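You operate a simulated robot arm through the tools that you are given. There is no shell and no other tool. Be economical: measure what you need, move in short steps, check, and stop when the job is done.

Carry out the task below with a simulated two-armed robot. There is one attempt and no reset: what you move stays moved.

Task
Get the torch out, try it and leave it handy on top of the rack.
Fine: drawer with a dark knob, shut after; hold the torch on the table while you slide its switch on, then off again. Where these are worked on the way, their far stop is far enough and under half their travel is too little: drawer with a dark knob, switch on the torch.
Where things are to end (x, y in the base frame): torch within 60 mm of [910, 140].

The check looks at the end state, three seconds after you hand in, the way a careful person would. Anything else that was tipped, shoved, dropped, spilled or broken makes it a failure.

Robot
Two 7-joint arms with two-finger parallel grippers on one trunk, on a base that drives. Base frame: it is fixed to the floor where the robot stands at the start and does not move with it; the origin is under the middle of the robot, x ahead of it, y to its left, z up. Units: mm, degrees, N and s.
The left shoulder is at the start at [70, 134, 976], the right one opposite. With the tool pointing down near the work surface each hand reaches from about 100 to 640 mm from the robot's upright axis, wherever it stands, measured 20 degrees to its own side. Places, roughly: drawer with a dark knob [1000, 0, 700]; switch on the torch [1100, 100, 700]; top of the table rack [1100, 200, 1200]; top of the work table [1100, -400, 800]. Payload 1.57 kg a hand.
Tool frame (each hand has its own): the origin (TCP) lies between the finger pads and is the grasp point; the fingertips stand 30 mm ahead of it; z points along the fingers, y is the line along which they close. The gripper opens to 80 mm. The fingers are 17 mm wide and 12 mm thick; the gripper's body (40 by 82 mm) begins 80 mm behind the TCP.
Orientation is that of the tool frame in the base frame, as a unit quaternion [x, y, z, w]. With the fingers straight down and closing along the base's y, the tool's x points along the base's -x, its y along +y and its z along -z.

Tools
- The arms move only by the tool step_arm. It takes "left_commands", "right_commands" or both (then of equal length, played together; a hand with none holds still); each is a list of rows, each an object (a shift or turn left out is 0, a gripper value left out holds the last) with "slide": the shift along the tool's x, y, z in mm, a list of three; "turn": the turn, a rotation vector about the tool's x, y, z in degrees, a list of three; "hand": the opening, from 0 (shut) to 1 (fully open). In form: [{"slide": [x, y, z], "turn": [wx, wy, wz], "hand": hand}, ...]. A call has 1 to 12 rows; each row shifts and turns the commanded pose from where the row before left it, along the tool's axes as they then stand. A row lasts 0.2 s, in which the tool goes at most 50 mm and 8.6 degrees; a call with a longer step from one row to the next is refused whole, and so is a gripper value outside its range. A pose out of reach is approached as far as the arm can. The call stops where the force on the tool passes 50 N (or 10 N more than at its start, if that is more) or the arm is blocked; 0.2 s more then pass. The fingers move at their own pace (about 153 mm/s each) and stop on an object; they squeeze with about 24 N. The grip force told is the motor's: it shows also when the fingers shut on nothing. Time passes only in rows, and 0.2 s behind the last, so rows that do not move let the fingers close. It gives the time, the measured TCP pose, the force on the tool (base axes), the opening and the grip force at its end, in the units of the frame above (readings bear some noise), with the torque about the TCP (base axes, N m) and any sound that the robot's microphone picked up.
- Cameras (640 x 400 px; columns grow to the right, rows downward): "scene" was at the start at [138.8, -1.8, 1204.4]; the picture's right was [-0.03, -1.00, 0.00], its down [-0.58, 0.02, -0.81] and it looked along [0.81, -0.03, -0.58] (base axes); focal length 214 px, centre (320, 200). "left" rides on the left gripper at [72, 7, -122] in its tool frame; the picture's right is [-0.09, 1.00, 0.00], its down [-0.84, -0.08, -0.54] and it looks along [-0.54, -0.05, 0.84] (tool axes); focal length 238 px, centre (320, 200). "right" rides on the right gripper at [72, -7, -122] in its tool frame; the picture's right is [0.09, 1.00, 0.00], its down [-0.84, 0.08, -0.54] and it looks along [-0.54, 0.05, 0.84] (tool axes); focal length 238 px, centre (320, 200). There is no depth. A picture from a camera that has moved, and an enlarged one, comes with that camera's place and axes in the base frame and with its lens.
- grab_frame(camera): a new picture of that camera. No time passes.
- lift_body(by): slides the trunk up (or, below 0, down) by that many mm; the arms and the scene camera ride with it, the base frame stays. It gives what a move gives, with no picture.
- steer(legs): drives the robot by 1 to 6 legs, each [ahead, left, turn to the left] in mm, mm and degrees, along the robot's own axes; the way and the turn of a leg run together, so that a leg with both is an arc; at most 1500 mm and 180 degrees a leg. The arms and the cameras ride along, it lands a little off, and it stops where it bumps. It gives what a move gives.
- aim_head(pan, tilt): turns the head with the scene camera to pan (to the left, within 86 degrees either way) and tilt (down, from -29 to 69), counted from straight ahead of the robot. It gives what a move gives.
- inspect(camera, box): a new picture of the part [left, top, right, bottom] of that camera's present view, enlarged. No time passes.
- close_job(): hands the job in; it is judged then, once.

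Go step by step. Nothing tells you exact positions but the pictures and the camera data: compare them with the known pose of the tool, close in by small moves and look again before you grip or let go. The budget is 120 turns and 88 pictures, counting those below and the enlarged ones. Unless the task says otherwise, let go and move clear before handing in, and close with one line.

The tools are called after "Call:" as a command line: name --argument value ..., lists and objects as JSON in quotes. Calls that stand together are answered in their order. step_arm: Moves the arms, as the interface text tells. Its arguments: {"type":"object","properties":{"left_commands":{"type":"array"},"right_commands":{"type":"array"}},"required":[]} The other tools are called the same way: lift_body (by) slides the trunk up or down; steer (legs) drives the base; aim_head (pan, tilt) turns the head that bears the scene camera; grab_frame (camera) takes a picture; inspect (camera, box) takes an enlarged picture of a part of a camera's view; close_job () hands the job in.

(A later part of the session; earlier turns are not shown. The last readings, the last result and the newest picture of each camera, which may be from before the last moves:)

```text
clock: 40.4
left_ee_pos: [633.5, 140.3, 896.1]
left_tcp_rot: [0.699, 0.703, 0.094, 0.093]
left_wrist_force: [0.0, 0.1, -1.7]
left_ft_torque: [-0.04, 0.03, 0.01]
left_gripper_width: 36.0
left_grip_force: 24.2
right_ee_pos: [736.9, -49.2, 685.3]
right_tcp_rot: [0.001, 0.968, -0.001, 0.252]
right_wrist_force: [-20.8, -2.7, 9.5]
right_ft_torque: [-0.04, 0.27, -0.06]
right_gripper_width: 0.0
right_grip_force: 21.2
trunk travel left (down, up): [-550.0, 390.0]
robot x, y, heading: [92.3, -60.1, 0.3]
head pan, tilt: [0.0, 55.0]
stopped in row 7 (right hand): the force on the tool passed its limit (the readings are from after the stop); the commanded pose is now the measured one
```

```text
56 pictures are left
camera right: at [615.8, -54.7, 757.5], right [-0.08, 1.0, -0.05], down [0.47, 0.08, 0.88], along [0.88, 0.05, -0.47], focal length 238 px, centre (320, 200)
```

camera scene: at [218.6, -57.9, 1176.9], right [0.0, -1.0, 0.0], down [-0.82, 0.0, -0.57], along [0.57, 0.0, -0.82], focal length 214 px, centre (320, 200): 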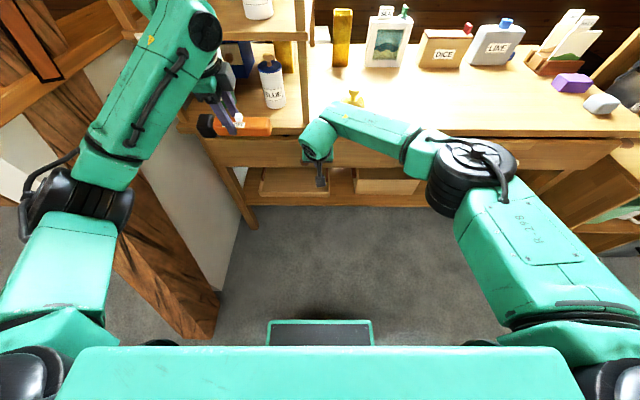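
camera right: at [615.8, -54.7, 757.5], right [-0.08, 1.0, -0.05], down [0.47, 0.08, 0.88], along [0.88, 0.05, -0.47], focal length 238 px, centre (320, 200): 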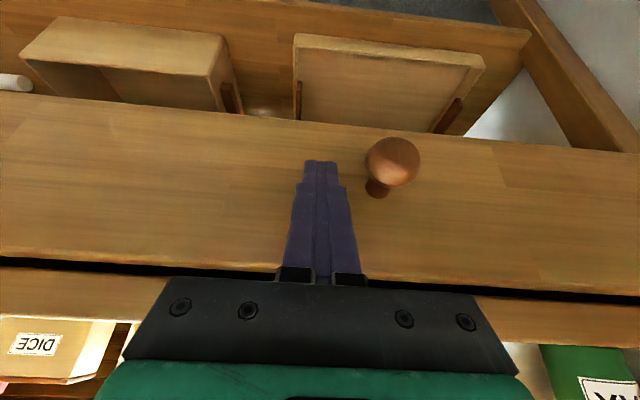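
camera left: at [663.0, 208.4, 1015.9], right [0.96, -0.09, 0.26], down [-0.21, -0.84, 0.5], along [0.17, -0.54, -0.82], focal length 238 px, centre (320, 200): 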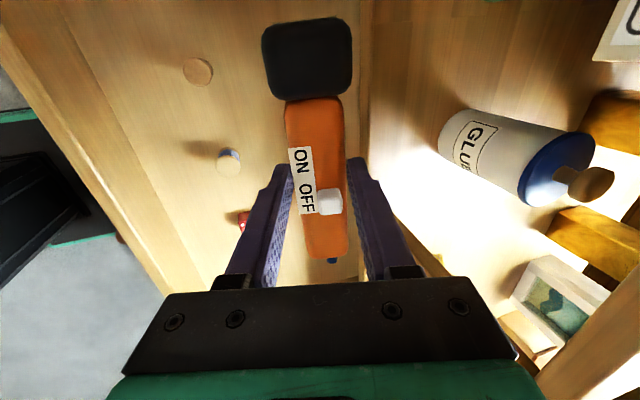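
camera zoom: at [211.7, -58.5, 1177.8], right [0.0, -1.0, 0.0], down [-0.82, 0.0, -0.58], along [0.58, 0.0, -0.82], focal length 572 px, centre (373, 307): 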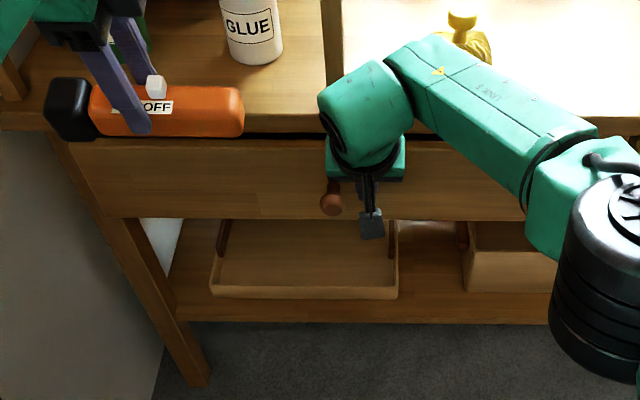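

Drawer is shut against its stop. I withdraw the right hand, then shift the robot right and ahead, to the free part of the table.

Call:
step_arm --right_commands '[{"slide": [23, -20, -13.3]}, {"slide": [23, -20, -13.3]}, {"slide": [23, -20, -13.3]}, {"slide": [-17.9, -8.6, -31]}, {"slide": [-17.9, -8.6, -31]}, {"slide": [-17.9, -8.6, -31]}, {"slide": [-17.9, -8.6, -31]}, {"slide": [-17.9, -8.6, -31]}, {"slide": [-17.9, -8.6, -31]}, {"slide": [-17.9, -8.6, -31]}]'

Call:
steer --legs '[[0, -240, 0], [150, 0, 0]]'

Call:
aim_head --pan 0 --tilt 45

Call:
grab_frame --camera "scene"

```text
clock: 42.6
left_ee_pos: [638.0, 139.7, 894.9]
left_tcp_rot: [0.699, 0.703, 0.092, 0.092]
left_wrist_force: [0.2, -0.7, -2.1]
left_ft_torque: [-0.02, -0.03, 0.01]
left_gripper_width: 35.6
left_grip_force: 23.7
right_ee_pos: [666.9, -166.3, 934.9]
right_tcp_rot: [0.001, 0.968, -0.001, 0.252]
right_wrist_force: [0.1, -0.6, 0.6]
right_ft_torque: [-0.02, -0.01, 0.01]
right_gripper_width: 0.0
right_grip_force: 21.5
trunk travel left (down, up): [-550.0, 390.0]
robot x, y, heading: [91.1, -60.0, 0.5]
head pan, tilt: [0.0, 55.0]
```

```text
clock: 45.4
left_ee_pos: [790.3, -100.9, 897.0]
left_tcp_rot: [0.7, 0.702, 0.094, 0.092]
left_wrist_force: [-8.2, -3.1, -1.4]
left_ft_torque: [-0.09, 0.4, 0.63]
left_gripper_width: 43.6
left_grip_force: 24.1
right_ee_pos: [816.7, -407.7, 935.7]
right_tcp_rot: [0.003, 0.968, -0.001, 0.252]
right_wrist_force: [-0.9, 0.1, 0.0]
right_ft_torque: [0.0, 0.0, 0.02]
right_gripper_width: 0.0
right_grip_force: 21.4
trunk travel left (down, up): [-550.0, 390.0]
robot x, y, heading: [247.6, -298.9, -0.2]
head pan, tilt: [0.0, 55.0]
```

```text
clock: 46.1
left_ee_pos: [788.8, -100.9, 895.4]
left_tcp_rot: [0.7, 0.702, 0.094, 0.091]
left_wrist_force: [-8.3, -3.5, -2.1]
left_ft_torque: [-0.26, 0.45, 0.57]
left_gripper_width: 43.2
left_grip_force: 24.1
right_ee_pos: [816.1, -407.7, 935.8]
right_tcp_rot: [0.001, 0.968, -0.001, 0.252]
right_wrist_force: [0.0, 0.6, 0.4]
right_ft_torque: [0.01, -0.01, 0.0]
right_gripper_width: 0.2
right_grip_force: 21.2
trunk travel left (down, up): [-550.0, 390.0]
robot x, y, heading: [243.6, -300.4, -0.0]
head pan, tilt: [0.0, 45.0]
```

```text
55 pictures are left
camera scene: at [376.9, -298.5, 1190.6], right [0.0, -1.0, 0.0], down [-0.71, 0.0, -0.71], along [0.71, 0.0, -0.71], focal length 214 px, centre (320, 200)
```

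scene: 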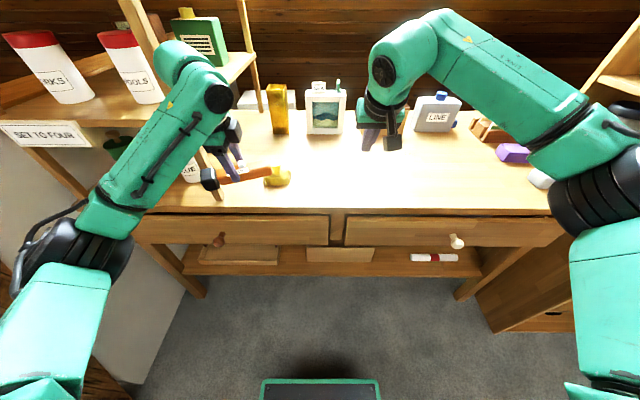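

The torch head is touching the rack post (torque on the left hand). I back off at once with the left hand, then look.

Call:
step_arm --left_commands '[{"slide": [0, -15, 0]}, {"slide": [0, -20, 0]}, {"slide": [0, -20, 0]}]'

Call:
grab_frame --camera "scene"

Call:
grab_frame --camera "left"

```text
clock: 46.9
left_ee_pos: [737.8, -101.3, 881.4]
left_tcp_rot: [0.699, 0.703, 0.093, 0.092]
left_wrist_force: [-0.8, 0.5, -1.5]
left_ft_torque: [-0.03, 0.04, 0.01]
left_gripper_width: 35.4
left_grip_force: 23.7
right_ee_pos: [818.0, -406.6, 935.3]
right_tcp_rot: [0.001, 0.967, -0.001, 0.253]
right_wrist_force: [-0.4, -0.1, 0.0]
right_ft_torque: [-0.05, -0.01, 0.0]
right_gripper_width: 0.3
right_grip_force: 21.1
trunk travel left (down, up): [-550.0, 390.0]
robot x, y, heading: [245.2, -296.8, 0.4]
head pan, tilt: [0.0, 45.0]
```

```text
54 pictures are left
camera scene: at [378.4, -297.3, 1190.5], right [0.0, -1.0, 0.0], down [-0.71, 0.0, -0.71], along [0.71, 0.0, -0.71], focal length 214 px, centre (320, 200)
```

scene: 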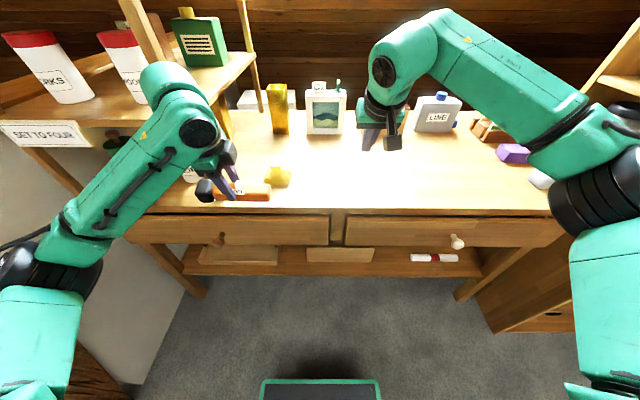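

```text
53 pictures are left
camera left: at [712.5, -29.7, 1000.1], right [0.96, -0.09, 0.26], down [-0.21, -0.84, 0.5], along [0.17, -0.54, -0.82], focal length 238 px, centre (320, 200)
```

left: 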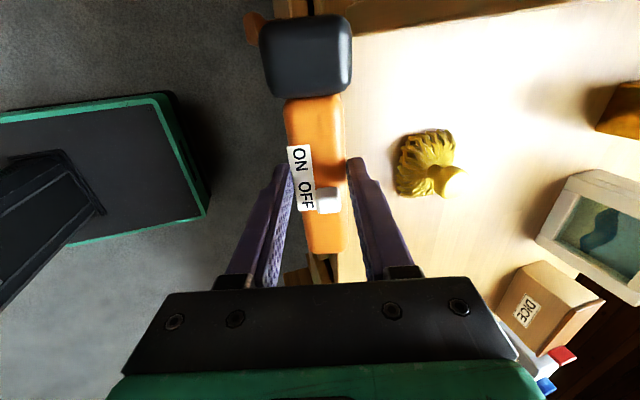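

The torch is still well held and nothing on the rack looks disturbed. Move the left hand to the right, level it, and hover over the free table at about [850, -300].

Call:
step_arm --left_commands '[{"slide": [-40, 0, 0], "turn": [7.5, 0, 0]}, {"slide": [-40, 0, 0], "turn": [7.5, 0, 0]}, {"slide": [-40, 0, 0]}, {"slide": [-40, 0, 0]}, {"slide": [-40, 0, 0]}, {"slide": [0, 28, 0]}, {"slide": [0, 28, 0]}, {"slide": [0, 28, 10]}, {"slide": [0, 28, 20]}, {"slide": [0, 0, 20]}]'

Call:
grab_frame --camera "scene"

Call:
grab_frame --camera "left"

```text
clock: 49.1
left_ee_pos: [825.2, -290.5, 835.7]
left_tcp_rot: [0.706, 0.709, 0.001, 0.0]
left_wrist_force: [0.6, 0.0, -1.8]
left_ft_torque: [-0.03, 0.01, 0.01]
left_gripper_width: 35.5
left_grip_force: 24.3
left hand out of reach, approached as far as the arm can: row 9
right_ee_pos: [818.5, -406.9, 933.6]
right_tcp_rot: [0.002, 0.968, -0.001, 0.253]
right_wrist_force: [0.2, -0.4, 0.3]
right_ft_torque: [0.02, 0.03, 0.0]
right_gripper_width: 0.0
right_grip_force: 21.2
trunk travel left (down, up): [-550.0, 390.0]
robot x, y, heading: [245.0, -301.0, 0.2]
head pan, tilt: [0.0, 45.0]
```

```text
52 pictures are left
camera scene: at [379.6, -298.1, 1190.3], right [0.0, -1.0, 0.0], down [-0.71, 0.0, -0.71], along [0.71, 0.0, -0.71], focal length 214 px, centre (320, 200)
```

scene: 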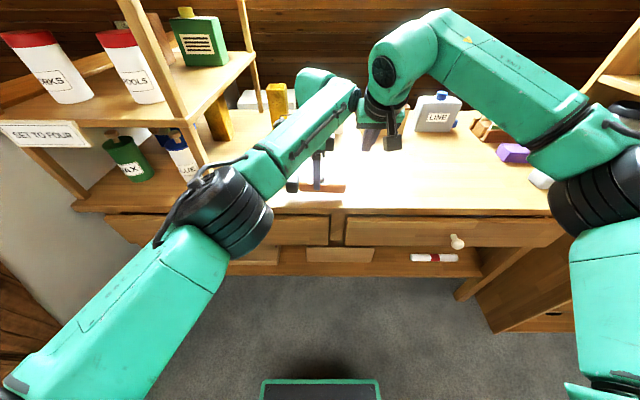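

```text
51 pictures are left
camera left: at [831.8, -219.2, 958.2], right [1.0, -0.09, 0.0], down [-0.07, -0.84, 0.54], along [-0.05, -0.54, -0.84], focal length 238 px, centre (320, 200)
```

left: 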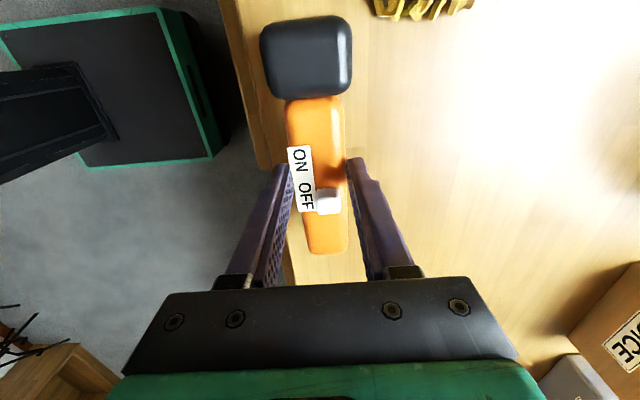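

Reach runs out there; I draw the hand in a bit and drive 120 mm nearer (and a little right, to keep clear of the yellow brush).

Call:
step_arm --left_commands '[{"slide": [0, -30, 0]}, {"slide": [0, -30, 0]}, {"slide": [0, -30, 0]}]'

Call:
steer --legs '[[120, -40, 0]]'

Call:
grab_frame --camera "scene"

Call:
grab_frame --camera "right"

```text
clock: 49.9
left_ee_pos: [737.1, -290.5, 835.4]
left_tcp_rot: [0.705, 0.709, 0.0, -0.002]
left_wrist_force: [0.2, 0.0, -2.1]
left_ft_torque: [-0.03, -0.02, 0.0]
left_gripper_width: 35.5
left_grip_force: 24.1
right_ee_pos: [817.9, -406.4, 935.5]
right_tcp_rot: [0.002, 0.967, -0.001, 0.253]
right_wrist_force: [-0.7, -0.2, 0.3]
right_ft_torque: [0.0, 0.01, 0.0]
right_gripper_width: 0.3
right_grip_force: 21.3
trunk travel left (down, up): [-550.0, 390.0]
robot x, y, heading: [246.4, -299.5, 0.2]
head pan, tilt: [0.0, 45.0]
```

```text
clock: 51.1
left_ee_pos: [856.4, -329.7, 835.8]
left_tcp_rot: [0.706, 0.709, -0.001, -0.001]
left_wrist_force: [-0.9, 0.7, -2.2]
left_ft_torque: [-0.02, -0.02, 0.0]
left_gripper_width: 35.3
left_grip_force: 24.0
right_ee_pos: [938.0, -444.3, 935.2]
right_tcp_rot: [0.001, 0.968, -0.001, 0.252]
right_wrist_force: [1.3, -0.5, -0.6]
right_ft_torque: [-0.02, 0.0, -0.03]
right_gripper_width: 0.0
right_grip_force: 21.5
trunk travel left (down, up): [-550.0, 390.0]
robot x, y, heading: [366.0, -336.9, 0.2]
head pan, tilt: [0.0, 45.0]
```

```text
50 pictures are left
camera scene: at [498.5, -336.2, 1190.4], right [0.0, -1.0, 0.0], down [-0.71, 0.0, -0.71], along [0.71, 0.0, -0.71], focal length 214 px, centre (320, 200)
```

scene: 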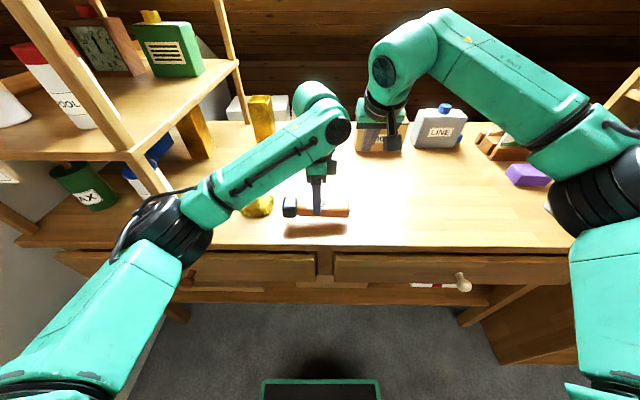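

```text
49 pictures are left
camera right: at [816.5, -449.6, 1006.7], right [-0.08, 1.0, -0.05], down [0.47, 0.08, 0.88], along [0.88, 0.05, -0.47], focal length 238 px, centre (320, 200)
```

right: 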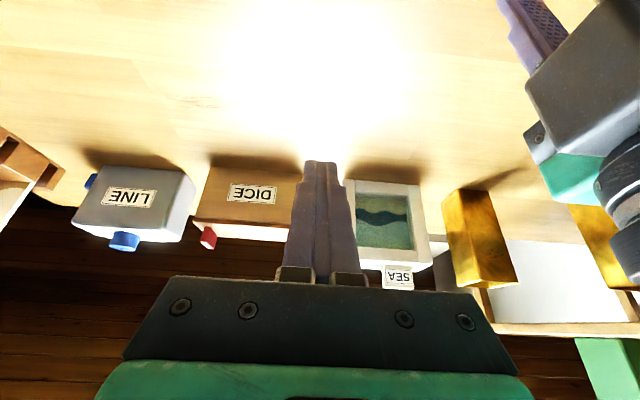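

Lowering the torch to the table in short steps.

Call:
step_arm --left_commands '[{"slide": [0, 0, 15]}, {"slide": [0, 0, 8]}, {"slide": [0, 0, 4]}, {"slide": [0, 0, 3]}]'

Call:
inspect --camera "scene" --box '[240, 160, 400, 260]'

```text
clock: 52.1
left_ee_pos: [855.6, -328.8, 808.3]
left_tcp_rot: [0.705, 0.709, 0.001, 0.001]
left_wrist_force: [3.7, 1.4, 23.6]
left_ft_torque: [0.15, -0.02, -0.03]
left_gripper_width: 35.6
left_grip_force: 23.9
right_ee_pos: [934.9, -443.7, 936.3]
right_tcp_rot: [0.001, 0.967, -0.002, 0.254]
right_wrist_force: [1.2, 0.9, -0.8]
right_ft_torque: [0.0, -0.04, -0.05]
right_gripper_width: 0.0
right_grip_force: 21.7
trunk travel left (down, up): [-550.0, 390.0]
robot x, y, heading: [365.3, -337.7, 0.3]
head pan, tilt: [0.0, 45.0]
```

```text
4.00 times, centred on (320, 210) of scene
camera zoom: at [495.3, -335.9, 1191.0], right [0.0, -1.0, 0.0], down [-0.71, 0.0, -0.71], along [0.71, 0.0, -0.71], focal length 858 px, centre (320, 160)
```

zoom: 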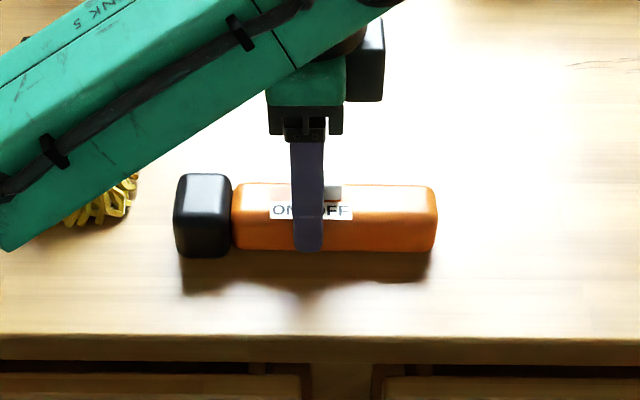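

Torch is on the table (contact force 24 N). Ease up, let go, rise and look before re-gripping at the black head.

Call:
step_arm --left_commands '[{"slide": [0, 0, -2]}, {"hand": 0.9}, {"hand": 0.9}, {"slide": [0, 0, -20]}, {"slide": [0, 0, -30]}, {"slide": [0, 0, -20]}, {"slide": [22, 0, 0]}, {"slide": [22, 0, 0]}, {"slide": [22, 0, 0]}]'

Call:
grab_frame --camera "left"

Call:
inspect --camera "scene" --box '[240, 160, 400, 260]'

```text
clock: 54.1
left_ee_pos: [858.0, -261.7, 878.2]
left_tcp_rot: [0.706, 0.708, 0.0, 0.0]
left_wrist_force: [1.0, 0.4, -0.3]
left_ft_torque: [0.0, -0.04, 0.02]
left_gripper_width: 72.0
left_grip_force: 0.0
right_ee_pos: [937.1, -444.1, 935.8]
right_tcp_rot: [0.002, 0.967, -0.002, 0.253]
right_wrist_force: [0.4, 0.5, 0.8]
right_ft_torque: [-0.02, 0.0, 0.01]
right_gripper_width: 0.0
right_grip_force: 21.5
trunk travel left (down, up): [-550.0, 390.0]
robot x, y, heading: [368.0, -338.9, 0.1]
head pan, tilt: [0.0, 45.0]
```

```text
47 pictures are left
camera left: at [864.0, -190.4, 1000.4], right [1.0, -0.09, 0.0], down [-0.07, -0.84, 0.54], along [-0.05, -0.54, -0.84], focal length 238 px, centre (320, 200)
```

left: 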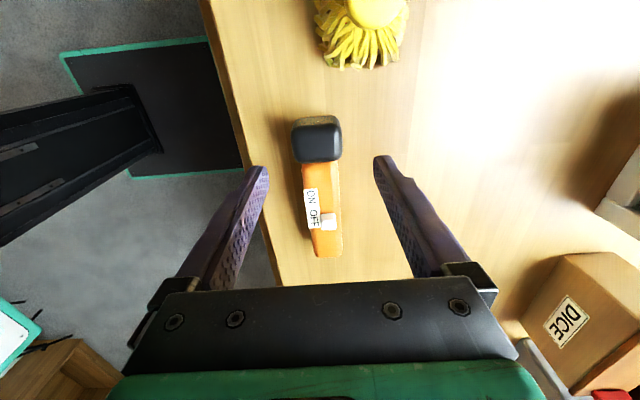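

```text
4.00 times, centred on (320, 210) of scene
camera zoom: at [498.0, -335.2, 1190.5], right [0.0, -1.0, 0.0], down [-0.71, 0.0, -0.71], along [0.71, 0.0, -0.71], focal length 858 px, centre (320, 160)
```

zoom: 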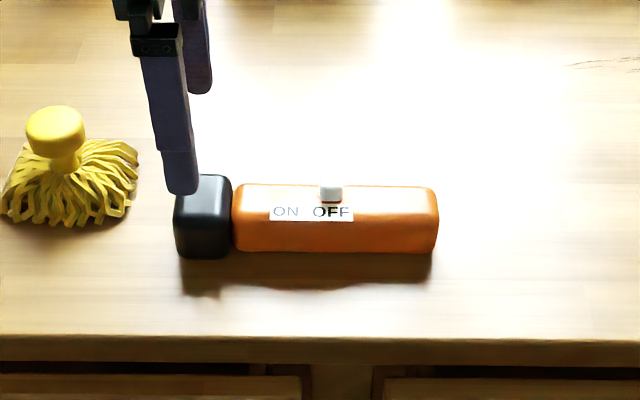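

Head centre ≈ [856, -261], slider ≈ [860, -343, 803]. Left hand goes straight down over the head and grips.

Call:
step_arm --left_commands '[{"slide": [0, 0, 20]}, {"slide": [0, 0, 20]}, {"slide": [0, 0, 20]}, {"slide": [0, 0, 12]}, {"slide": [0, 0, 6]}, {"hand": 0}, {"hand": 0}, {"hand": 0}]'

Call:
inspect --camera "scene" --box '[240, 160, 400, 260]'

```text
clock: 56.0
left_ee_pos: [856.1, -263.1, 800.6]
left_tcp_rot: [0.705, 0.709, -0.001, -0.001]
left_wrist_force: [-0.2, 0.4, -0.1]
left_ft_torque: [-0.01, 0.01, -0.04]
left_gripper_width: 45.7
left_grip_force: 23.3
right_ee_pos: [937.3, -445.9, 934.7]
right_tcp_rot: [0.001, 0.968, -0.001, 0.252]
right_wrist_force: [-0.1, -0.4, 1.1]
right_ft_torque: [-0.01, 0.04, -0.03]
right_gripper_width: 0.0
right_grip_force: 21.3
trunk travel left (down, up): [-550.0, 390.0]
robot x, y, heading: [367.3, -335.2, 0.3]
head pan, tilt: [0.0, 45.0]
```

```text
4.00 times, centred on (320, 210) of scene
camera zoom: at [498.3, -336.1, 1190.4], right [0.0, -1.0, 0.0], down [-0.71, 0.0, -0.71], along [0.71, 0.0, -0.71], focal length 858 px, centre (320, 160)
```

zoom: 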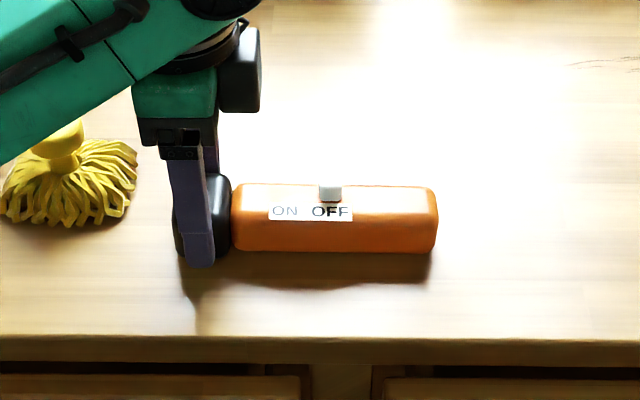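

Head is gripped (45.7 mm). Now orient the right hand: level it and turn its fingers to close along x, camera to the right side.

Call:
step_arm --right_commands '[{"turn": [0, 7.3, 0]}, {"turn": [0, 7.3, 0]}, {"turn": [0, 7.3, 0]}, {"turn": [0, 7.3, 0]}, {"turn": [0, 0, -8.2]}, {"turn": [0, 0, -8.2]}, {"turn": [0, 0, -8.2]}, {"turn": [0, 0, -8.2]}, {"turn": [0, 0, -8.2]}, {"turn": [0, 0, -8.2]}, {"turn": [0, 0, -8.2]}, {"turn": [0, 0, -8.2]}]'

Call:
step_arm --right_commands '[{"turn": [0, 0, -8.2]}, {"turn": [0, 0, -8.2]}, {"turn": [0, 0, -8.0]}, {"turn": [0, -8.4, 0]}, {"turn": [0, -8.4, 0]}, {"turn": [0, -8.2, 0]}]'

```text
clock: 58.5
left_ee_pos: [855.1, -263.1, 802.0]
left_tcp_rot: [0.706, 0.709, 0.001, -0.002]
left_wrist_force: [0.4, -0.4, -0.1]
left_ft_torque: [0.12, -0.03, 0.01]
left_gripper_width: 45.6
left_grip_force: 24.1
right_ee_pos: [852.7, -469.8, 941.3]
right_tcp_rot: [-0.235, 0.972, 0.004, -0.001]
right_wrist_force: [-0.2, -0.5, 1.0]
right_ft_torque: [0.05, -0.05, -0.01]
right_gripper_width: 0.2
right_grip_force: 20.8
right hand out of reach, approached as far as the arm can: row 5, 6, 7, 8, 9, 10, 11, 12
trunk travel left (down, up): [-550.0, 390.0]
robot x, y, heading: [363.7, -336.7, 0.2]
head pan, tilt: [0.0, 45.0]
```

```text
clock: 60.0
left_ee_pos: [856.4, -263.6, 801.5]
left_tcp_rot: [0.705, 0.709, 0.0, -0.001]
left_wrist_force: [0.0, -0.2, -0.3]
left_ft_torque: [0.08, 0.01, -0.01]
left_gripper_width: 45.6
left_grip_force: 24.0
right_ee_pos: [758.1, -416.2, 925.2]
right_tcp_rot: [-0.431, 0.875, 0.098, 0.198]
right_wrist_force: [0.1, -0.5, -0.4]
right_ft_torque: [0.03, 0.0, 0.0]
right_gripper_width: 0.0
right_grip_force: 21.5
right hand out of reach, approached as far as the arm can: row 1, 2, 3
trunk travel left (down, up): [-550.0, 390.0]
robot x, y, heading: [366.0, -337.3, 0.5]
head pan, tilt: [0.0, 45.0]
```

The wrist yaw is only partly there since it was near the reach limit; now closer in, I continue the yaw about the vertical.

Call:
step_arm --right_commands '[{"turn": [-3.3, 0, -6.9]}, {"turn": [-3.3, 0, -6.9]}, {"turn": [-3.3, 0, -6.9]}, {"turn": [-3.3, 0, -6.9]}, {"turn": [-3.3, 0, -6.9]}]'

```text
clock: 61.1
left_ee_pos: [855.5, -262.9, 801.3]
left_tcp_rot: [0.705, 0.709, -0.001, 0.0]
left_wrist_force: [-0.6, -0.1, -0.2]
left_ft_torque: [-0.01, -0.02, 0.03]
left_gripper_width: 45.5
left_grip_force: 23.8
right_ee_pos: [758.8, -416.1, 923.8]
right_tcp_rot: [-0.432, 0.875, 0.097, 0.196]
right_wrist_force: [-0.6, 0.6, -0.5]
right_ft_torque: [-0.04, 0.02, 0.02]
right_gripper_width: 0.1
right_grip_force: 21.2
right hand out of reach, approached as far as the arm can: row 1, 2, 3, 4, 5
trunk travel left (down, up): [-550.0, 390.0]
robot x, y, heading: [367.8, -336.5, 0.0]
head pan, tilt: [0.0, 45.0]
```

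The right wrist is at its limit that way. Better plan: right hand back to fingers closing along y with a 30° pitch, and lean the left hand 20° to the left (re-gripping the head) to make room.

Call:
step_arm --right_commands '[{"turn": [3.49, -0.63, 6.66]}, {"turn": [3.49, -0.63, 6.66]}, {"turn": [3.49, -0.63, 6.66]}, {"turn": [3.49, -0.63, 6.66]}, {"turn": [3.49, -0.63, 6.66]}, {"turn": [3.49, -0.63, 6.66]}, {"turn": [3.49, -0.63, 6.66]}, {}, {}]' --left_commands '[{"hand": 0.8}, {"hand": 0.8}, {"turn": [0, -6.7, 0]}, {"turn": [0, -6.7, 0]}, {"turn": [0, -6.6, 0]}, {}, {"hand": 0}, {"hand": 0}, {"hand": 0}]'

Call:
grab_frame --camera "scene"

```text
clock: 63.1
left_ee_pos: [854.9, -263.3, 800.8]
left_tcp_rot: [0.694, 0.699, -0.122, 0.122]
left_wrist_force: [0.0, -0.2, 0.3]
left_ft_torque: [-0.22, 0.07, -0.07]
left_gripper_width: 45.7
left_grip_force: 24.4
right_ee_pos: [758.9, -416.1, 923.8]
right_tcp_rot: [0.001, 0.966, 0.0, 0.26]
right_wrist_force: [-0.4, -0.2, 0.7]
right_ft_torque: [-0.03, 0.05, 0.0]
right_gripper_width: 0.0
right_grip_force: 20.9
trunk travel left (down, up): [-550.0, 390.0]
robot x, y, heading: [366.1, -337.5, 0.1]
head pan, tilt: [0.0, 45.0]
```

```text
44 pictures are left
camera scene: at [498.0, -336.0, 1190.5], right [0.0, -1.0, 0.0], down [-0.71, 0.0, -0.71], along [0.71, 0.0, -0.71], focal length 214 px, centre (320, 200)
```

scene: 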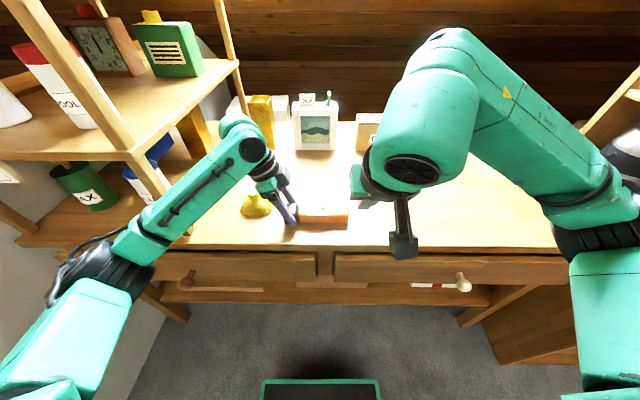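

Call:
step_arm --right_commands '[{"slide": [-12.5, 24.3, 25.7], "hand": 0.5}, {"slide": [-12.5, 24.3, 25.7]}, {"slide": [-12.5, 24.3, 25.7]}, {}]'

Call:
grab_frame --camera "right"

Call:
inspect --camera "scene" --box '[240, 160, 400, 260]'

Call:
inspect --camera "left" --box '[220, 100, 420, 260]'

```text
clock: 64.2
left_ee_pos: [855.6, -263.1, 801.1]
left_tcp_rot: [0.694, 0.699, -0.122, 0.122]
left_wrist_force: [0.0, -0.1, 0.7]
left_ft_torque: [-0.27, 0.03, 0.03]
left_gripper_width: 45.3
left_grip_force: 23.6
right_ee_pos: [828.9, -342.7, 875.4]
right_tcp_rot: [0.0, 0.966, 0.0, 0.26]
right_wrist_force: [-0.6, 0.1, 0.0]
right_ft_torque: [0.01, 0.06, -0.04]
right_gripper_width: 39.8
right_grip_force: 0.0
trunk travel left (down, up): [-550.0, 390.0]
robot x, y, heading: [363.5, -337.2, 0.2]
head pan, tilt: [0.0, 45.0]
```

```text
43 pictures are left
camera right: at [706.3, -348.1, 946.0], right [-0.08, 1.0, -0.05], down [0.45, 0.08, 0.89], along [0.89, 0.05, -0.46], focal length 238 px, centre (320, 200)
```

right: 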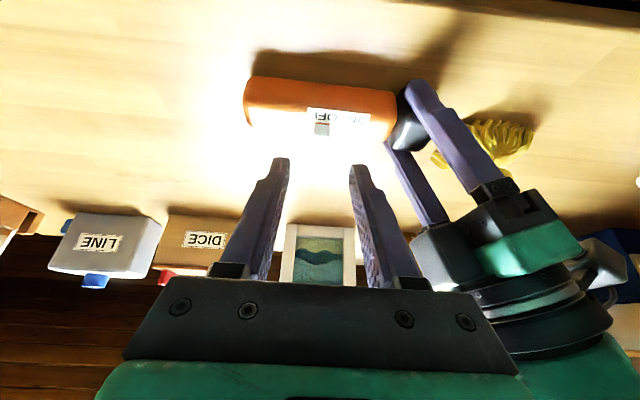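

```text
4.00 times, centred on (320, 210) of scene
camera zoom: at [497.9, -336.3, 1190.5], right [0.0, -1.0, 0.0], down [-0.71, 0.0, -0.71], along [0.71, 0.0, -0.71], focal length 858 px, centre (320, 160)
```

zoom: 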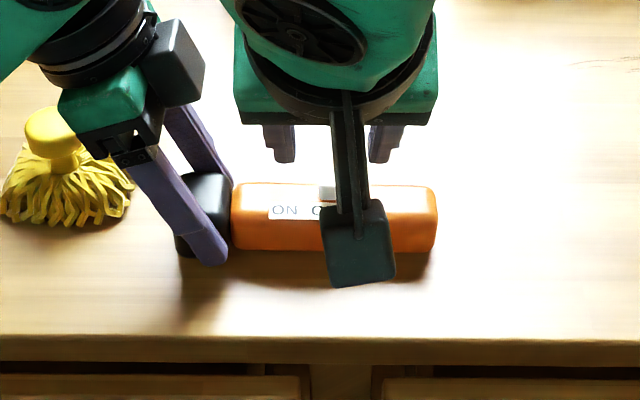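

```text
2.50 times, centred on (320, 180) of left
camera zoom: at [861.8, -154.8, 891.6], right [1.0, -0.08, 0.03], down [-0.07, -0.6, 0.8], along [-0.05, -0.79, -0.61], focal length 596 px, centre (320, 250)
```

zoom: 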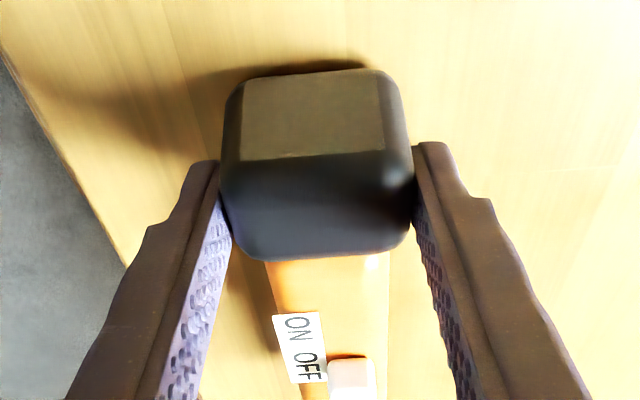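

Slider ≈ [860, -341, 800] is centred between the right fingers' line. Descend most of the way and check.

Call:
step_arm --right_commands '[{"slide": [4, 0.6, 15]}, {"slide": [4, 0.6, 15]}, {"slide": [2, 0.5, 12]}, {"slide": [0.8, 0, 6]}]'

Call:
inspect --camera "right" --box '[220, 90, 420, 215]'

Call:
inspect --camera "left" --box '[220, 120, 420, 280]'

```text
clock: 65.2
left_ee_pos: [855.5, -263.4, 800.6]
left_tcp_rot: [0.695, 0.698, -0.122, 0.124]
left_wrist_force: [0.3, 0.5, 1.8]
left_ft_torque: [-0.32, 0.02, 0.03]
left_gripper_width: 45.9
left_grip_force: 24.3
right_ee_pos: [843.0, -341.5, 829.0]
right_tcp_rot: [0.001, 0.966, 0.0, 0.26]
right_wrist_force: [0.1, -0.9, 0.3]
right_ft_torque: [-0.01, -0.03, 0.0]
right_gripper_width: 40.1
right_grip_force: 0.1
trunk travel left (down, up): [-550.0, 390.0]
robot x, y, heading: [363.1, -341.0, -0.1]
head pan, tilt: [0.0, 45.0]
```

```text
3.20 times, centred on (320, 152) of right
camera zoom: at [721.3, -346.5, 899.4], right [-0.08, 1.0, -0.05], down [0.45, 0.08, 0.89], along [0.89, 0.05, -0.46], focal length 763 px, centre (320, 352)
```

zoom: 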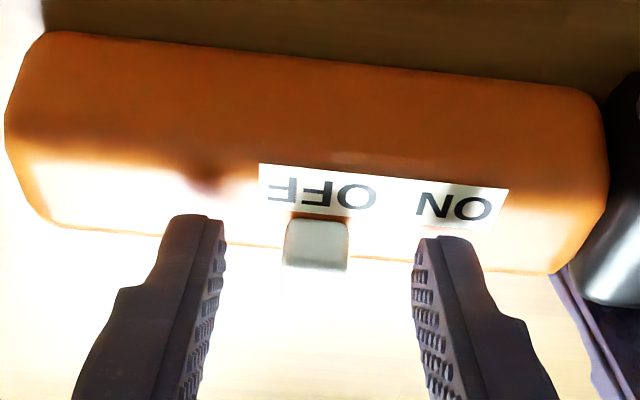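

```text
2.50 times, centred on (320, 200) of left
camera zoom: at [861.9, -154.7, 891.4], right [1.0, -0.08, 0.03], down [-0.07, -0.6, 0.8], along [-0.05, -0.79, -0.61], focal length 596 px, centre (320, 200)
```

zoom: 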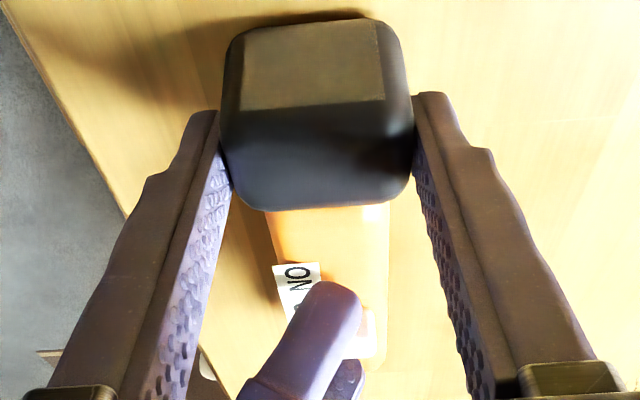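

The fingers straddle the slider, tips just above the torch's top. I flatten the pitch to 20° for better overlap, then pinch it.

Call:
step_arm --right_commands '[{"turn": [0, 5, 0], "slide": [-3, 0, 0]}, {"turn": [0, 5, 0], "slide": [-3.8, 0, 1.5]}, {"slide": [0, 0, 1]}, {"hand": 0.0}, {"hand": 0.0}, {"hand": 0.0}]'

Call:
inspect --camera "right" --box '[220, 90, 420, 215]'

```text
clock: 66.5
left_ee_pos: [855.8, -263.2, 801.4]
left_tcp_rot: [0.695, 0.698, -0.123, 0.123]
left_wrist_force: [1.6, 0.7, -0.4]
left_ft_torque: [-0.21, -0.04, 0.04]
left_gripper_width: 45.4
left_grip_force: 23.9
right_ee_pos: [851.0, -341.0, 830.7]
right_tcp_rot: [0.0, 0.985, -0.001, 0.174]
right_wrist_force: [-1.2, -0.1, 1.8]
right_ft_torque: [0.11, 0.08, -0.03]
right_gripper_width: 12.7
right_grip_force: 24.0
trunk travel left (down, up): [-550.0, 390.0]
robot x, y, heading: [364.9, -338.3, 0.2]
head pan, tilt: [0.0, 45.0]
```

```text
3.20 times, centred on (320, 152) of right
camera zoom: at [742.3, -346.6, 920.8], right [-0.09, 1.0, -0.03], down [0.6, 0.08, 0.8], along [0.8, 0.05, -0.6], focal length 763 px, centre (320, 352)
```

zoom: 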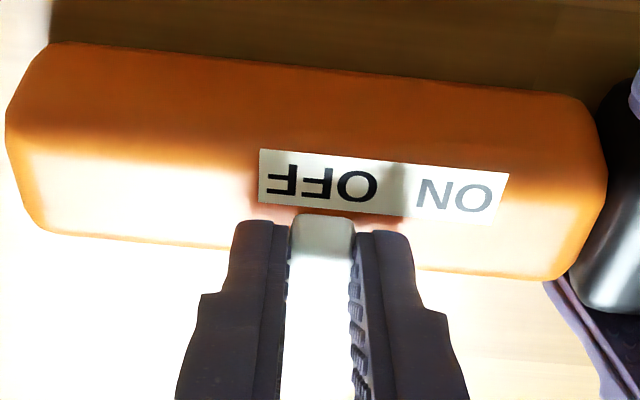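

Slider pinched (12.7 mm). Slide it towards ON (+y).

Call:
step_arm --right_commands '[{"slide": [0, 3, 0]}, {"slide": [0, 3, 0]}, {"slide": [0, 3, 0]}, {"slide": [0, 3, 0]}, {"slide": [0, 3, 0]}, {"slide": [0, 3, 0]}, {"slide": [0, 3, 0]}]'

Call:
inspect --camera "right" --box '[220, 90, 420, 215]'

```text
clock: 68.2
left_ee_pos: [854.7, -262.6, 801.5]
left_tcp_rot: [0.694, 0.699, -0.122, 0.123]
left_wrist_force: [8.9, 0.8, -9.0]
left_ft_torque: [-0.01, -0.01, 0.42]
left_gripper_width: 45.5
left_grip_force: 24.3
right_ee_pos: [851.6, -320.8, 832.4]
right_tcp_rot: [0.001, 0.984, 0.001, 0.176]
right_wrist_force: [-9.1, 0.1, 15.4]
right_ft_torque: [0.05, 0.2, 0.06]
right_gripper_width: 12.6
right_grip_force: 23.8
trunk travel left (down, up): [-550.0, 390.0]
robot x, y, heading: [368.7, -340.4, 0.0]
head pan, tilt: [0.0, 45.0]
```

```text
3.20 times, centred on (320, 152) of right
camera zoom: at [742.2, -325.2, 921.0], right [-0.08, 1.0, -0.03], down [0.6, 0.08, 0.8], along [0.8, 0.05, -0.6], focal length 763 px, centre (320, 352)
```

zoom: 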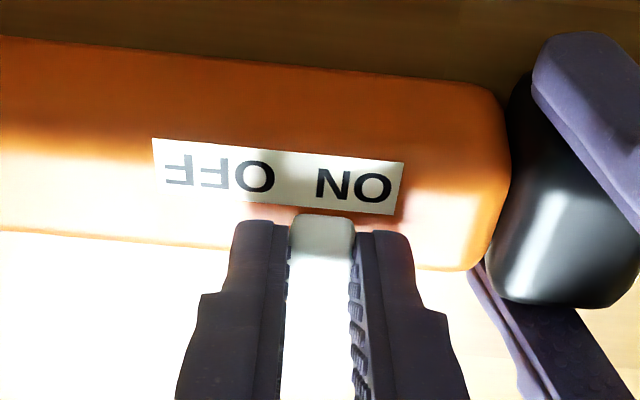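

The slider moved 20 mm towards ON. Continue to its stop.

Call:
step_arm --right_commands '[{"slide": [0, 2, 0]}, {"slide": [0, 2, 0]}, {"slide": [0, 2, 0]}, {"slide": [0, 2, 0]}, {"slide": [0, 2, 0]}]'

Call:
inspect --camera "right" --box '[220, 90, 420, 215]'

```text
clock: 69.3
left_ee_pos: [855.7, -261.6, 800.8]
left_tcp_rot: [0.694, 0.699, -0.121, 0.121]
left_wrist_force: [11.2, 15.9, -12.6]
left_ft_torque: [-0.19, 0.01, 0.27]
left_gripper_width: 45.6
left_grip_force: 24.3
right_ee_pos: [850.8, -311.3, 830.7]
right_tcp_rot: [0.001, 0.984, -0.001, 0.176]
right_wrist_force: [-13.8, -16.8, 20.4]
right_ft_torque: [-0.38, 0.24, -0.04]
right_gripper_width: 12.7
right_grip_force: 23.5
trunk travel left (down, up): [-550.0, 390.0]
robot x, y, heading: [367.6, -342.3, 0.2]
head pan, tilt: [0.0, 45.0]
```

```text
3.20 times, centred on (320, 152) of right
camera zoom: at [743.0, -316.2, 920.8], right [-0.08, 1.0, -0.03], down [0.6, 0.08, 0.8], along [0.8, 0.05, -0.6], focal length 763 px, centre (320, 352)
```

zoom: 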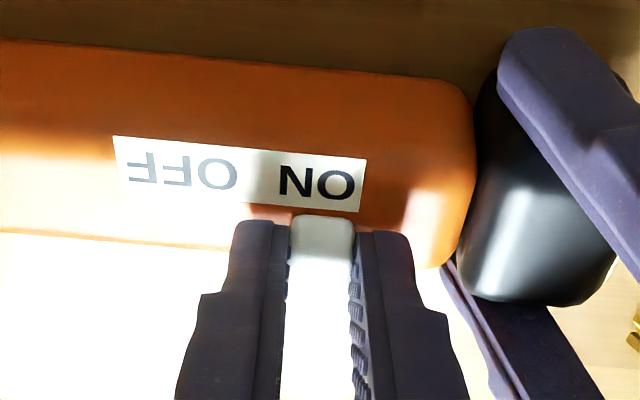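

Slider is at ON with the stop felt (17 N). Now slide it back to OFF.

Call:
step_arm --right_commands '[{"slide": [0, -3, 0]}, {"slide": [0, -3, 0]}, {"slide": [0, -3, 0]}, {"slide": [0, -3, 0]}, {"slide": [0, -3, 0]}, {"slide": [0, -3, 0]}, {"slide": [0, -3, 0]}, {"slide": [0, -3, 0]}, {"slide": [0, -3, 0]}, {"slide": [0, -2, 0]}, {"slide": [0, -2, 0]}]'

Call:
inspect --camera "right" --box '[220, 90, 420, 215]'

```text
clock: 71.8
left_ee_pos: [856.7, -263.3, 802.0]
left_tcp_rot: [0.694, 0.698, -0.122, 0.123]
left_wrist_force: [-1.5, -0.8, 2.5]
left_ft_torque: [-0.64, -0.21, -0.16]
left_gripper_width: 45.9
left_grip_force: 23.4
right_ee_pos: [851.7, -339.9, 829.7]
right_tcp_rot: [0.0, 0.985, 0.001, 0.175]
right_wrist_force: [3.7, 0.7, 0.9]
right_ft_torque: [0.06, -0.04, 0.06]
right_gripper_width: 12.6
right_grip_force: 24.1
trunk travel left (down, up): [-550.0, 390.0]
robot x, y, heading: [366.2, -333.7, 0.2]
head pan, tilt: [0.0, 45.0]
```

```text
3.20 times, centred on (320, 152) of right
camera zoom: at [743.5, -346.5, 919.8], right [-0.08, 1.0, -0.03], down [0.6, 0.08, 0.8], along [0.8, 0.05, -0.6], focal length 763 px, centre (320, 352)
```

zoom: 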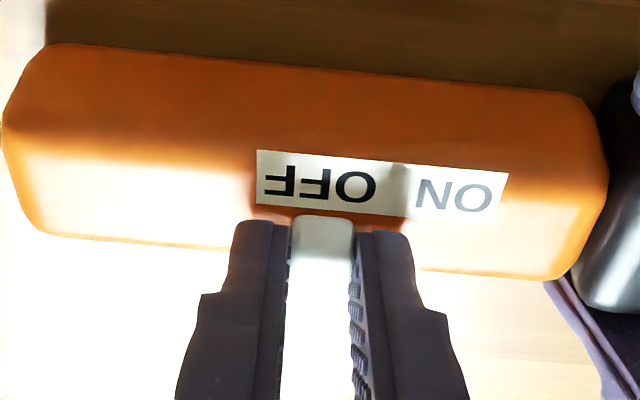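

Back over OFF; a few mm more to seat it against its stop.

Call:
step_arm --right_commands '[{"slide": [0, -2, 0]}, {"slide": [0, -2, 0]}, {"slide": [0, -1, 0]}]'

```text
clock: 72.5
left_ee_pos: [855.9, -264.1, 800.9]
left_tcp_rot: [0.695, 0.697, -0.123, 0.122]
left_wrist_force: [-3.4, -8.1, 3.7]
left_ft_torque: [-0.13, 0.08, -0.32]
left_gripper_width: 45.8
left_grip_force: 24.3
right_ee_pos: [851.9, -345.6, 830.6]
right_tcp_rot: [0.001, 0.984, 0.001, 0.176]
right_wrist_force: [6.4, 7.3, 0.9]
right_ft_torque: [0.31, -0.43, 0.03]
right_gripper_width: 12.7
right_grip_force: 23.9
trunk travel left (down, up): [-550.0, 390.0]
robot x, y, heading: [362.8, -336.4, 0.2]
head pan, tilt: [0.0, 45.0]
```

Stop felt at OFF. Release the slider and take the right hand up and away.

Call:
step_arm --right_commands '[{"hand": 0.5}, {"hand": 0.5}, {"slide": [0, 0, -20]}, {"slide": [0, 0, -30]}, {"slide": [0, 0, -40]}, {"slide": [10, -30, -30]}, {"slide": [10, -30, -30]}, {"slide": [10, -30, 0]}, {"slide": [10, -30, 0]}]'

Call:
step_arm --left_commands '[{"hand": 0.9}, {"hand": 0.9}, {"slide": [0, 0, -25]}, {"slide": [0, 0, -25]}, {"slide": [0, 0, -25], "turn": [0, 6.7, 0]}, {"turn": [0, 6.7, 0]}, {"turn": [0, 6.6, 0]}, {"slide": [-22, 0, 0]}, {"slide": [-22, 0, 0]}, {"slide": [-22, 0, 0]}, {"slide": [-15, 0, 0]}]'

Call:
grab_frame --camera "left"

Call:
grab_frame --camera "scene"

```text
clock: 74.5
left_ee_pos: [856.0, -263.7, 801.5]
left_tcp_rot: [0.695, 0.698, -0.122, 0.122]
left_wrist_force: [-0.8, -0.2, 1.2]
left_ft_torque: [0.04, -0.05, -0.02]
left_gripper_width: 45.8
left_grip_force: 24.2
right_ee_pos: [762.5, -465.5, 953.4]
right_tcp_rot: [0.001, 0.985, 0.001, 0.174]
right_wrist_force: [0.7, -0.5, 0.3]
right_ft_torque: [0.03, 0.02, 0.03]
right_gripper_width: 40.1
right_grip_force: 0.0
trunk travel left (down, up): [-550.0, 390.0]
robot x, y, heading: [363.8, -340.3, 0.2]
head pan, tilt: [0.0, 45.0]
```

```text
clock: 77.0
left_ee_pos: [857.2, -317.7, 870.9]
left_tcp_rot: [0.705, 0.709, 0.001, 0.0]
left_wrist_force: [0.6, 0.0, -0.8]
left_ft_torque: [0.0, -0.02, 0.01]
left_gripper_width: 72.1
left_grip_force: 0.0
right_ee_pos: [762.1, -464.8, 954.9]
right_tcp_rot: [0.001, 0.985, 0.0, 0.175]
right_wrist_force: [0.0, -0.8, -0.7]
right_ft_torque: [0.02, -0.02, 0.01]
right_gripper_width: 39.9
right_grip_force: 0.1
trunk travel left (down, up): [-550.0, 390.0]
robot x, y, heading: [364.5, -334.8, 0.3]
head pan, tilt: [0.0, 45.0]
```

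```text
34 pictures are left
camera left: at [863.0, -246.6, 992.3], right [1.0, -0.09, 0.0], down [-0.07, -0.84, 0.54], along [-0.05, -0.54, -0.84], focal length 238 px, centre (320, 200)
```

left: 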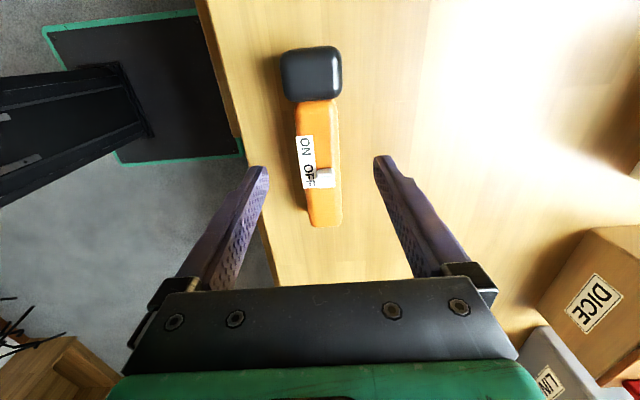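

```text
33 pictures are left
camera scene: at [498.2, -336.5, 1190.4], right [0.0, -1.0, 0.0], down [-0.71, 0.0, -0.71], along [0.71, 0.0, -0.71], focal length 214 px, centre (320, 200)
```

scene: 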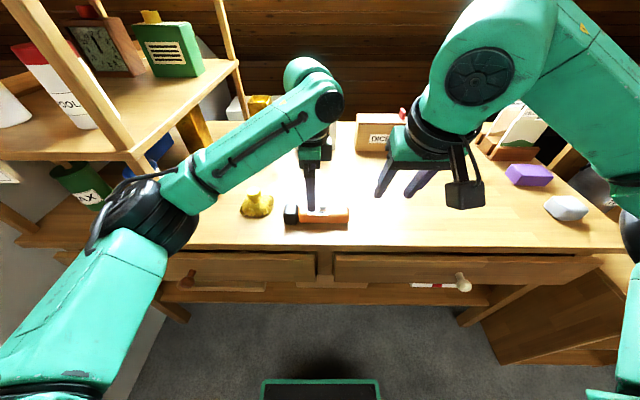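

Slider sits at OFF. Now grip the body near its middle and lift.

Call:
step_arm --left_commands '[{"slide": [-4, 0, 20]}, {"slide": [0, 0, 20]}, {"slide": [0, 0, 16]}, {"slide": [0, 0, 10]}, {"hand": 0}, {"hand": 0}, {"hand": 0}, {"slide": [0, 0, -10]}, {"slide": [0, 0, -30]}, {"slide": [0, 0, -40]}, {"slide": [0, 0, -40]}]'

Call:
grab_frame --camera "left"

```text
clock: 79.3
left_ee_pos: [857.7, -322.6, 923.9]
left_tcp_rot: [0.705, 0.709, 0.0, 0.0]
left_wrist_force: [-0.8, 0.3, -1.5]
left_ft_torque: [-0.01, -0.02, 0.06]
left_gripper_width: 35.5
left_grip_force: 23.9
right_ee_pos: [761.8, -464.6, 954.5]
right_tcp_rot: [0.0, 0.985, 0.0, 0.174]
right_wrist_force: [-0.3, 0.6, -0.4]
right_ft_torque: [-0.02, -0.03, -0.02]
right_gripper_width: 40.1
right_grip_force: 0.1
trunk travel left (down, up): [-550.0, 390.0]
robot x, y, heading: [369.2, -336.5, 0.2]
head pan, tilt: [0.0, 45.0]
```

```text
32 pictures are left
camera left: at [864.2, -251.9, 1046.4], right [1.0, -0.09, 0.0], down [-0.07, -0.84, 0.54], along [-0.05, -0.54, -0.84], focal length 238 px, centre (320, 200)
```

left: 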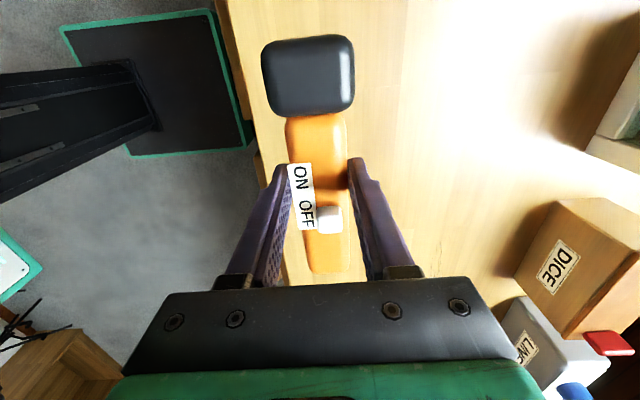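

Torch is held level. I back off from the table, then raise the trunk.

Call:
steer --legs '[[-260, 0, 0]]'

Call:
lift_body --by 385

Call:
steer --legs '[[0, 340, 0]]'

Call:
grab_frame --camera "scene"

```text
clock: 81.2
left_ee_pos: [602.3, -326.0, 923.1]
left_tcp_rot: [0.708, 0.706, 0.001, 0.0]
left_wrist_force: [-0.1, 0.4, -1.5]
left_ft_torque: [0.0, -0.05, 0.01]
left_gripper_width: 35.5
left_grip_force: 24.3
right_ee_pos: [504.4, -465.8, 953.6]
right_tcp_rot: [0.005, 0.985, -0.001, 0.174]
right_wrist_force: [0.1, 0.8, 0.3]
right_ft_torque: [0.03, 0.01, -0.02]
right_gripper_width: 39.9
right_grip_force: 0.0
trunk travel left (down, up): [-550.0, 390.0]
robot x, y, heading: [116.4, -336.2, -0.4]
head pan, tilt: [0.0, 45.0]
```

```text
clock: 84.9
left_ee_pos: [602.6, -327.0, 1308.3]
left_tcp_rot: [0.708, 0.706, -0.001, -0.001]
left_wrist_force: [0.4, -0.5, -1.0]
left_ft_torque: [-0.02, 0.02, 0.0]
left_gripper_width: 35.4
left_grip_force: 24.6
right_ee_pos: [506.5, -466.2, 1338.9]
right_tcp_rot: [0.004, 0.985, 0.0, 0.173]
right_wrist_force: [0.5, -0.1, 0.0]
right_ft_torque: [0.05, 0.0, 0.01]
right_gripper_width: 40.0
right_grip_force: 0.0
trunk travel left (down, up): [-935.0, 5.0]
robot x, y, heading: [110.2, -339.2, -0.2]
head pan, tilt: [0.0, 45.0]
```

```text
clock: 87.2
left_ee_pos: [603.2, 14.9, 1308.4]
left_tcp_rot: [0.707, 0.707, 0.001, -0.002]
left_wrist_force: [0.4, -0.5, -1.5]
left_ft_torque: [0.01, 0.05, 0.01]
left_gripper_width: 35.7
left_grip_force: 24.1
right_ee_pos: [506.7, -125.8, 1339.7]
right_tcp_rot: [0.003, 0.985, 0.001, 0.173]
right_wrist_force: [0.3, -0.9, -0.1]
right_ft_torque: [0.03, 0.01, 0.0]
right_gripper_width: 39.8
right_grip_force: 0.0
trunk travel left (down, up): [-935.0, 5.0]
robot x, y, heading: [110.2, 3.2, 0.0]
head pan, tilt: [0.0, 45.0]
```

```text
31 pictures are left
camera scene: at [243.3, 2.6, 1575.4], right [0.0, -1.0, 0.0], down [-0.71, 0.0, -0.71], along [0.71, 0.0, -0.71], focal length 214 px, centre (320, 200)
```

scene: 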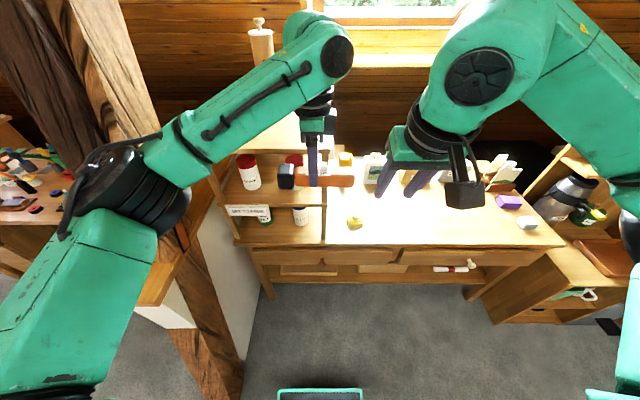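

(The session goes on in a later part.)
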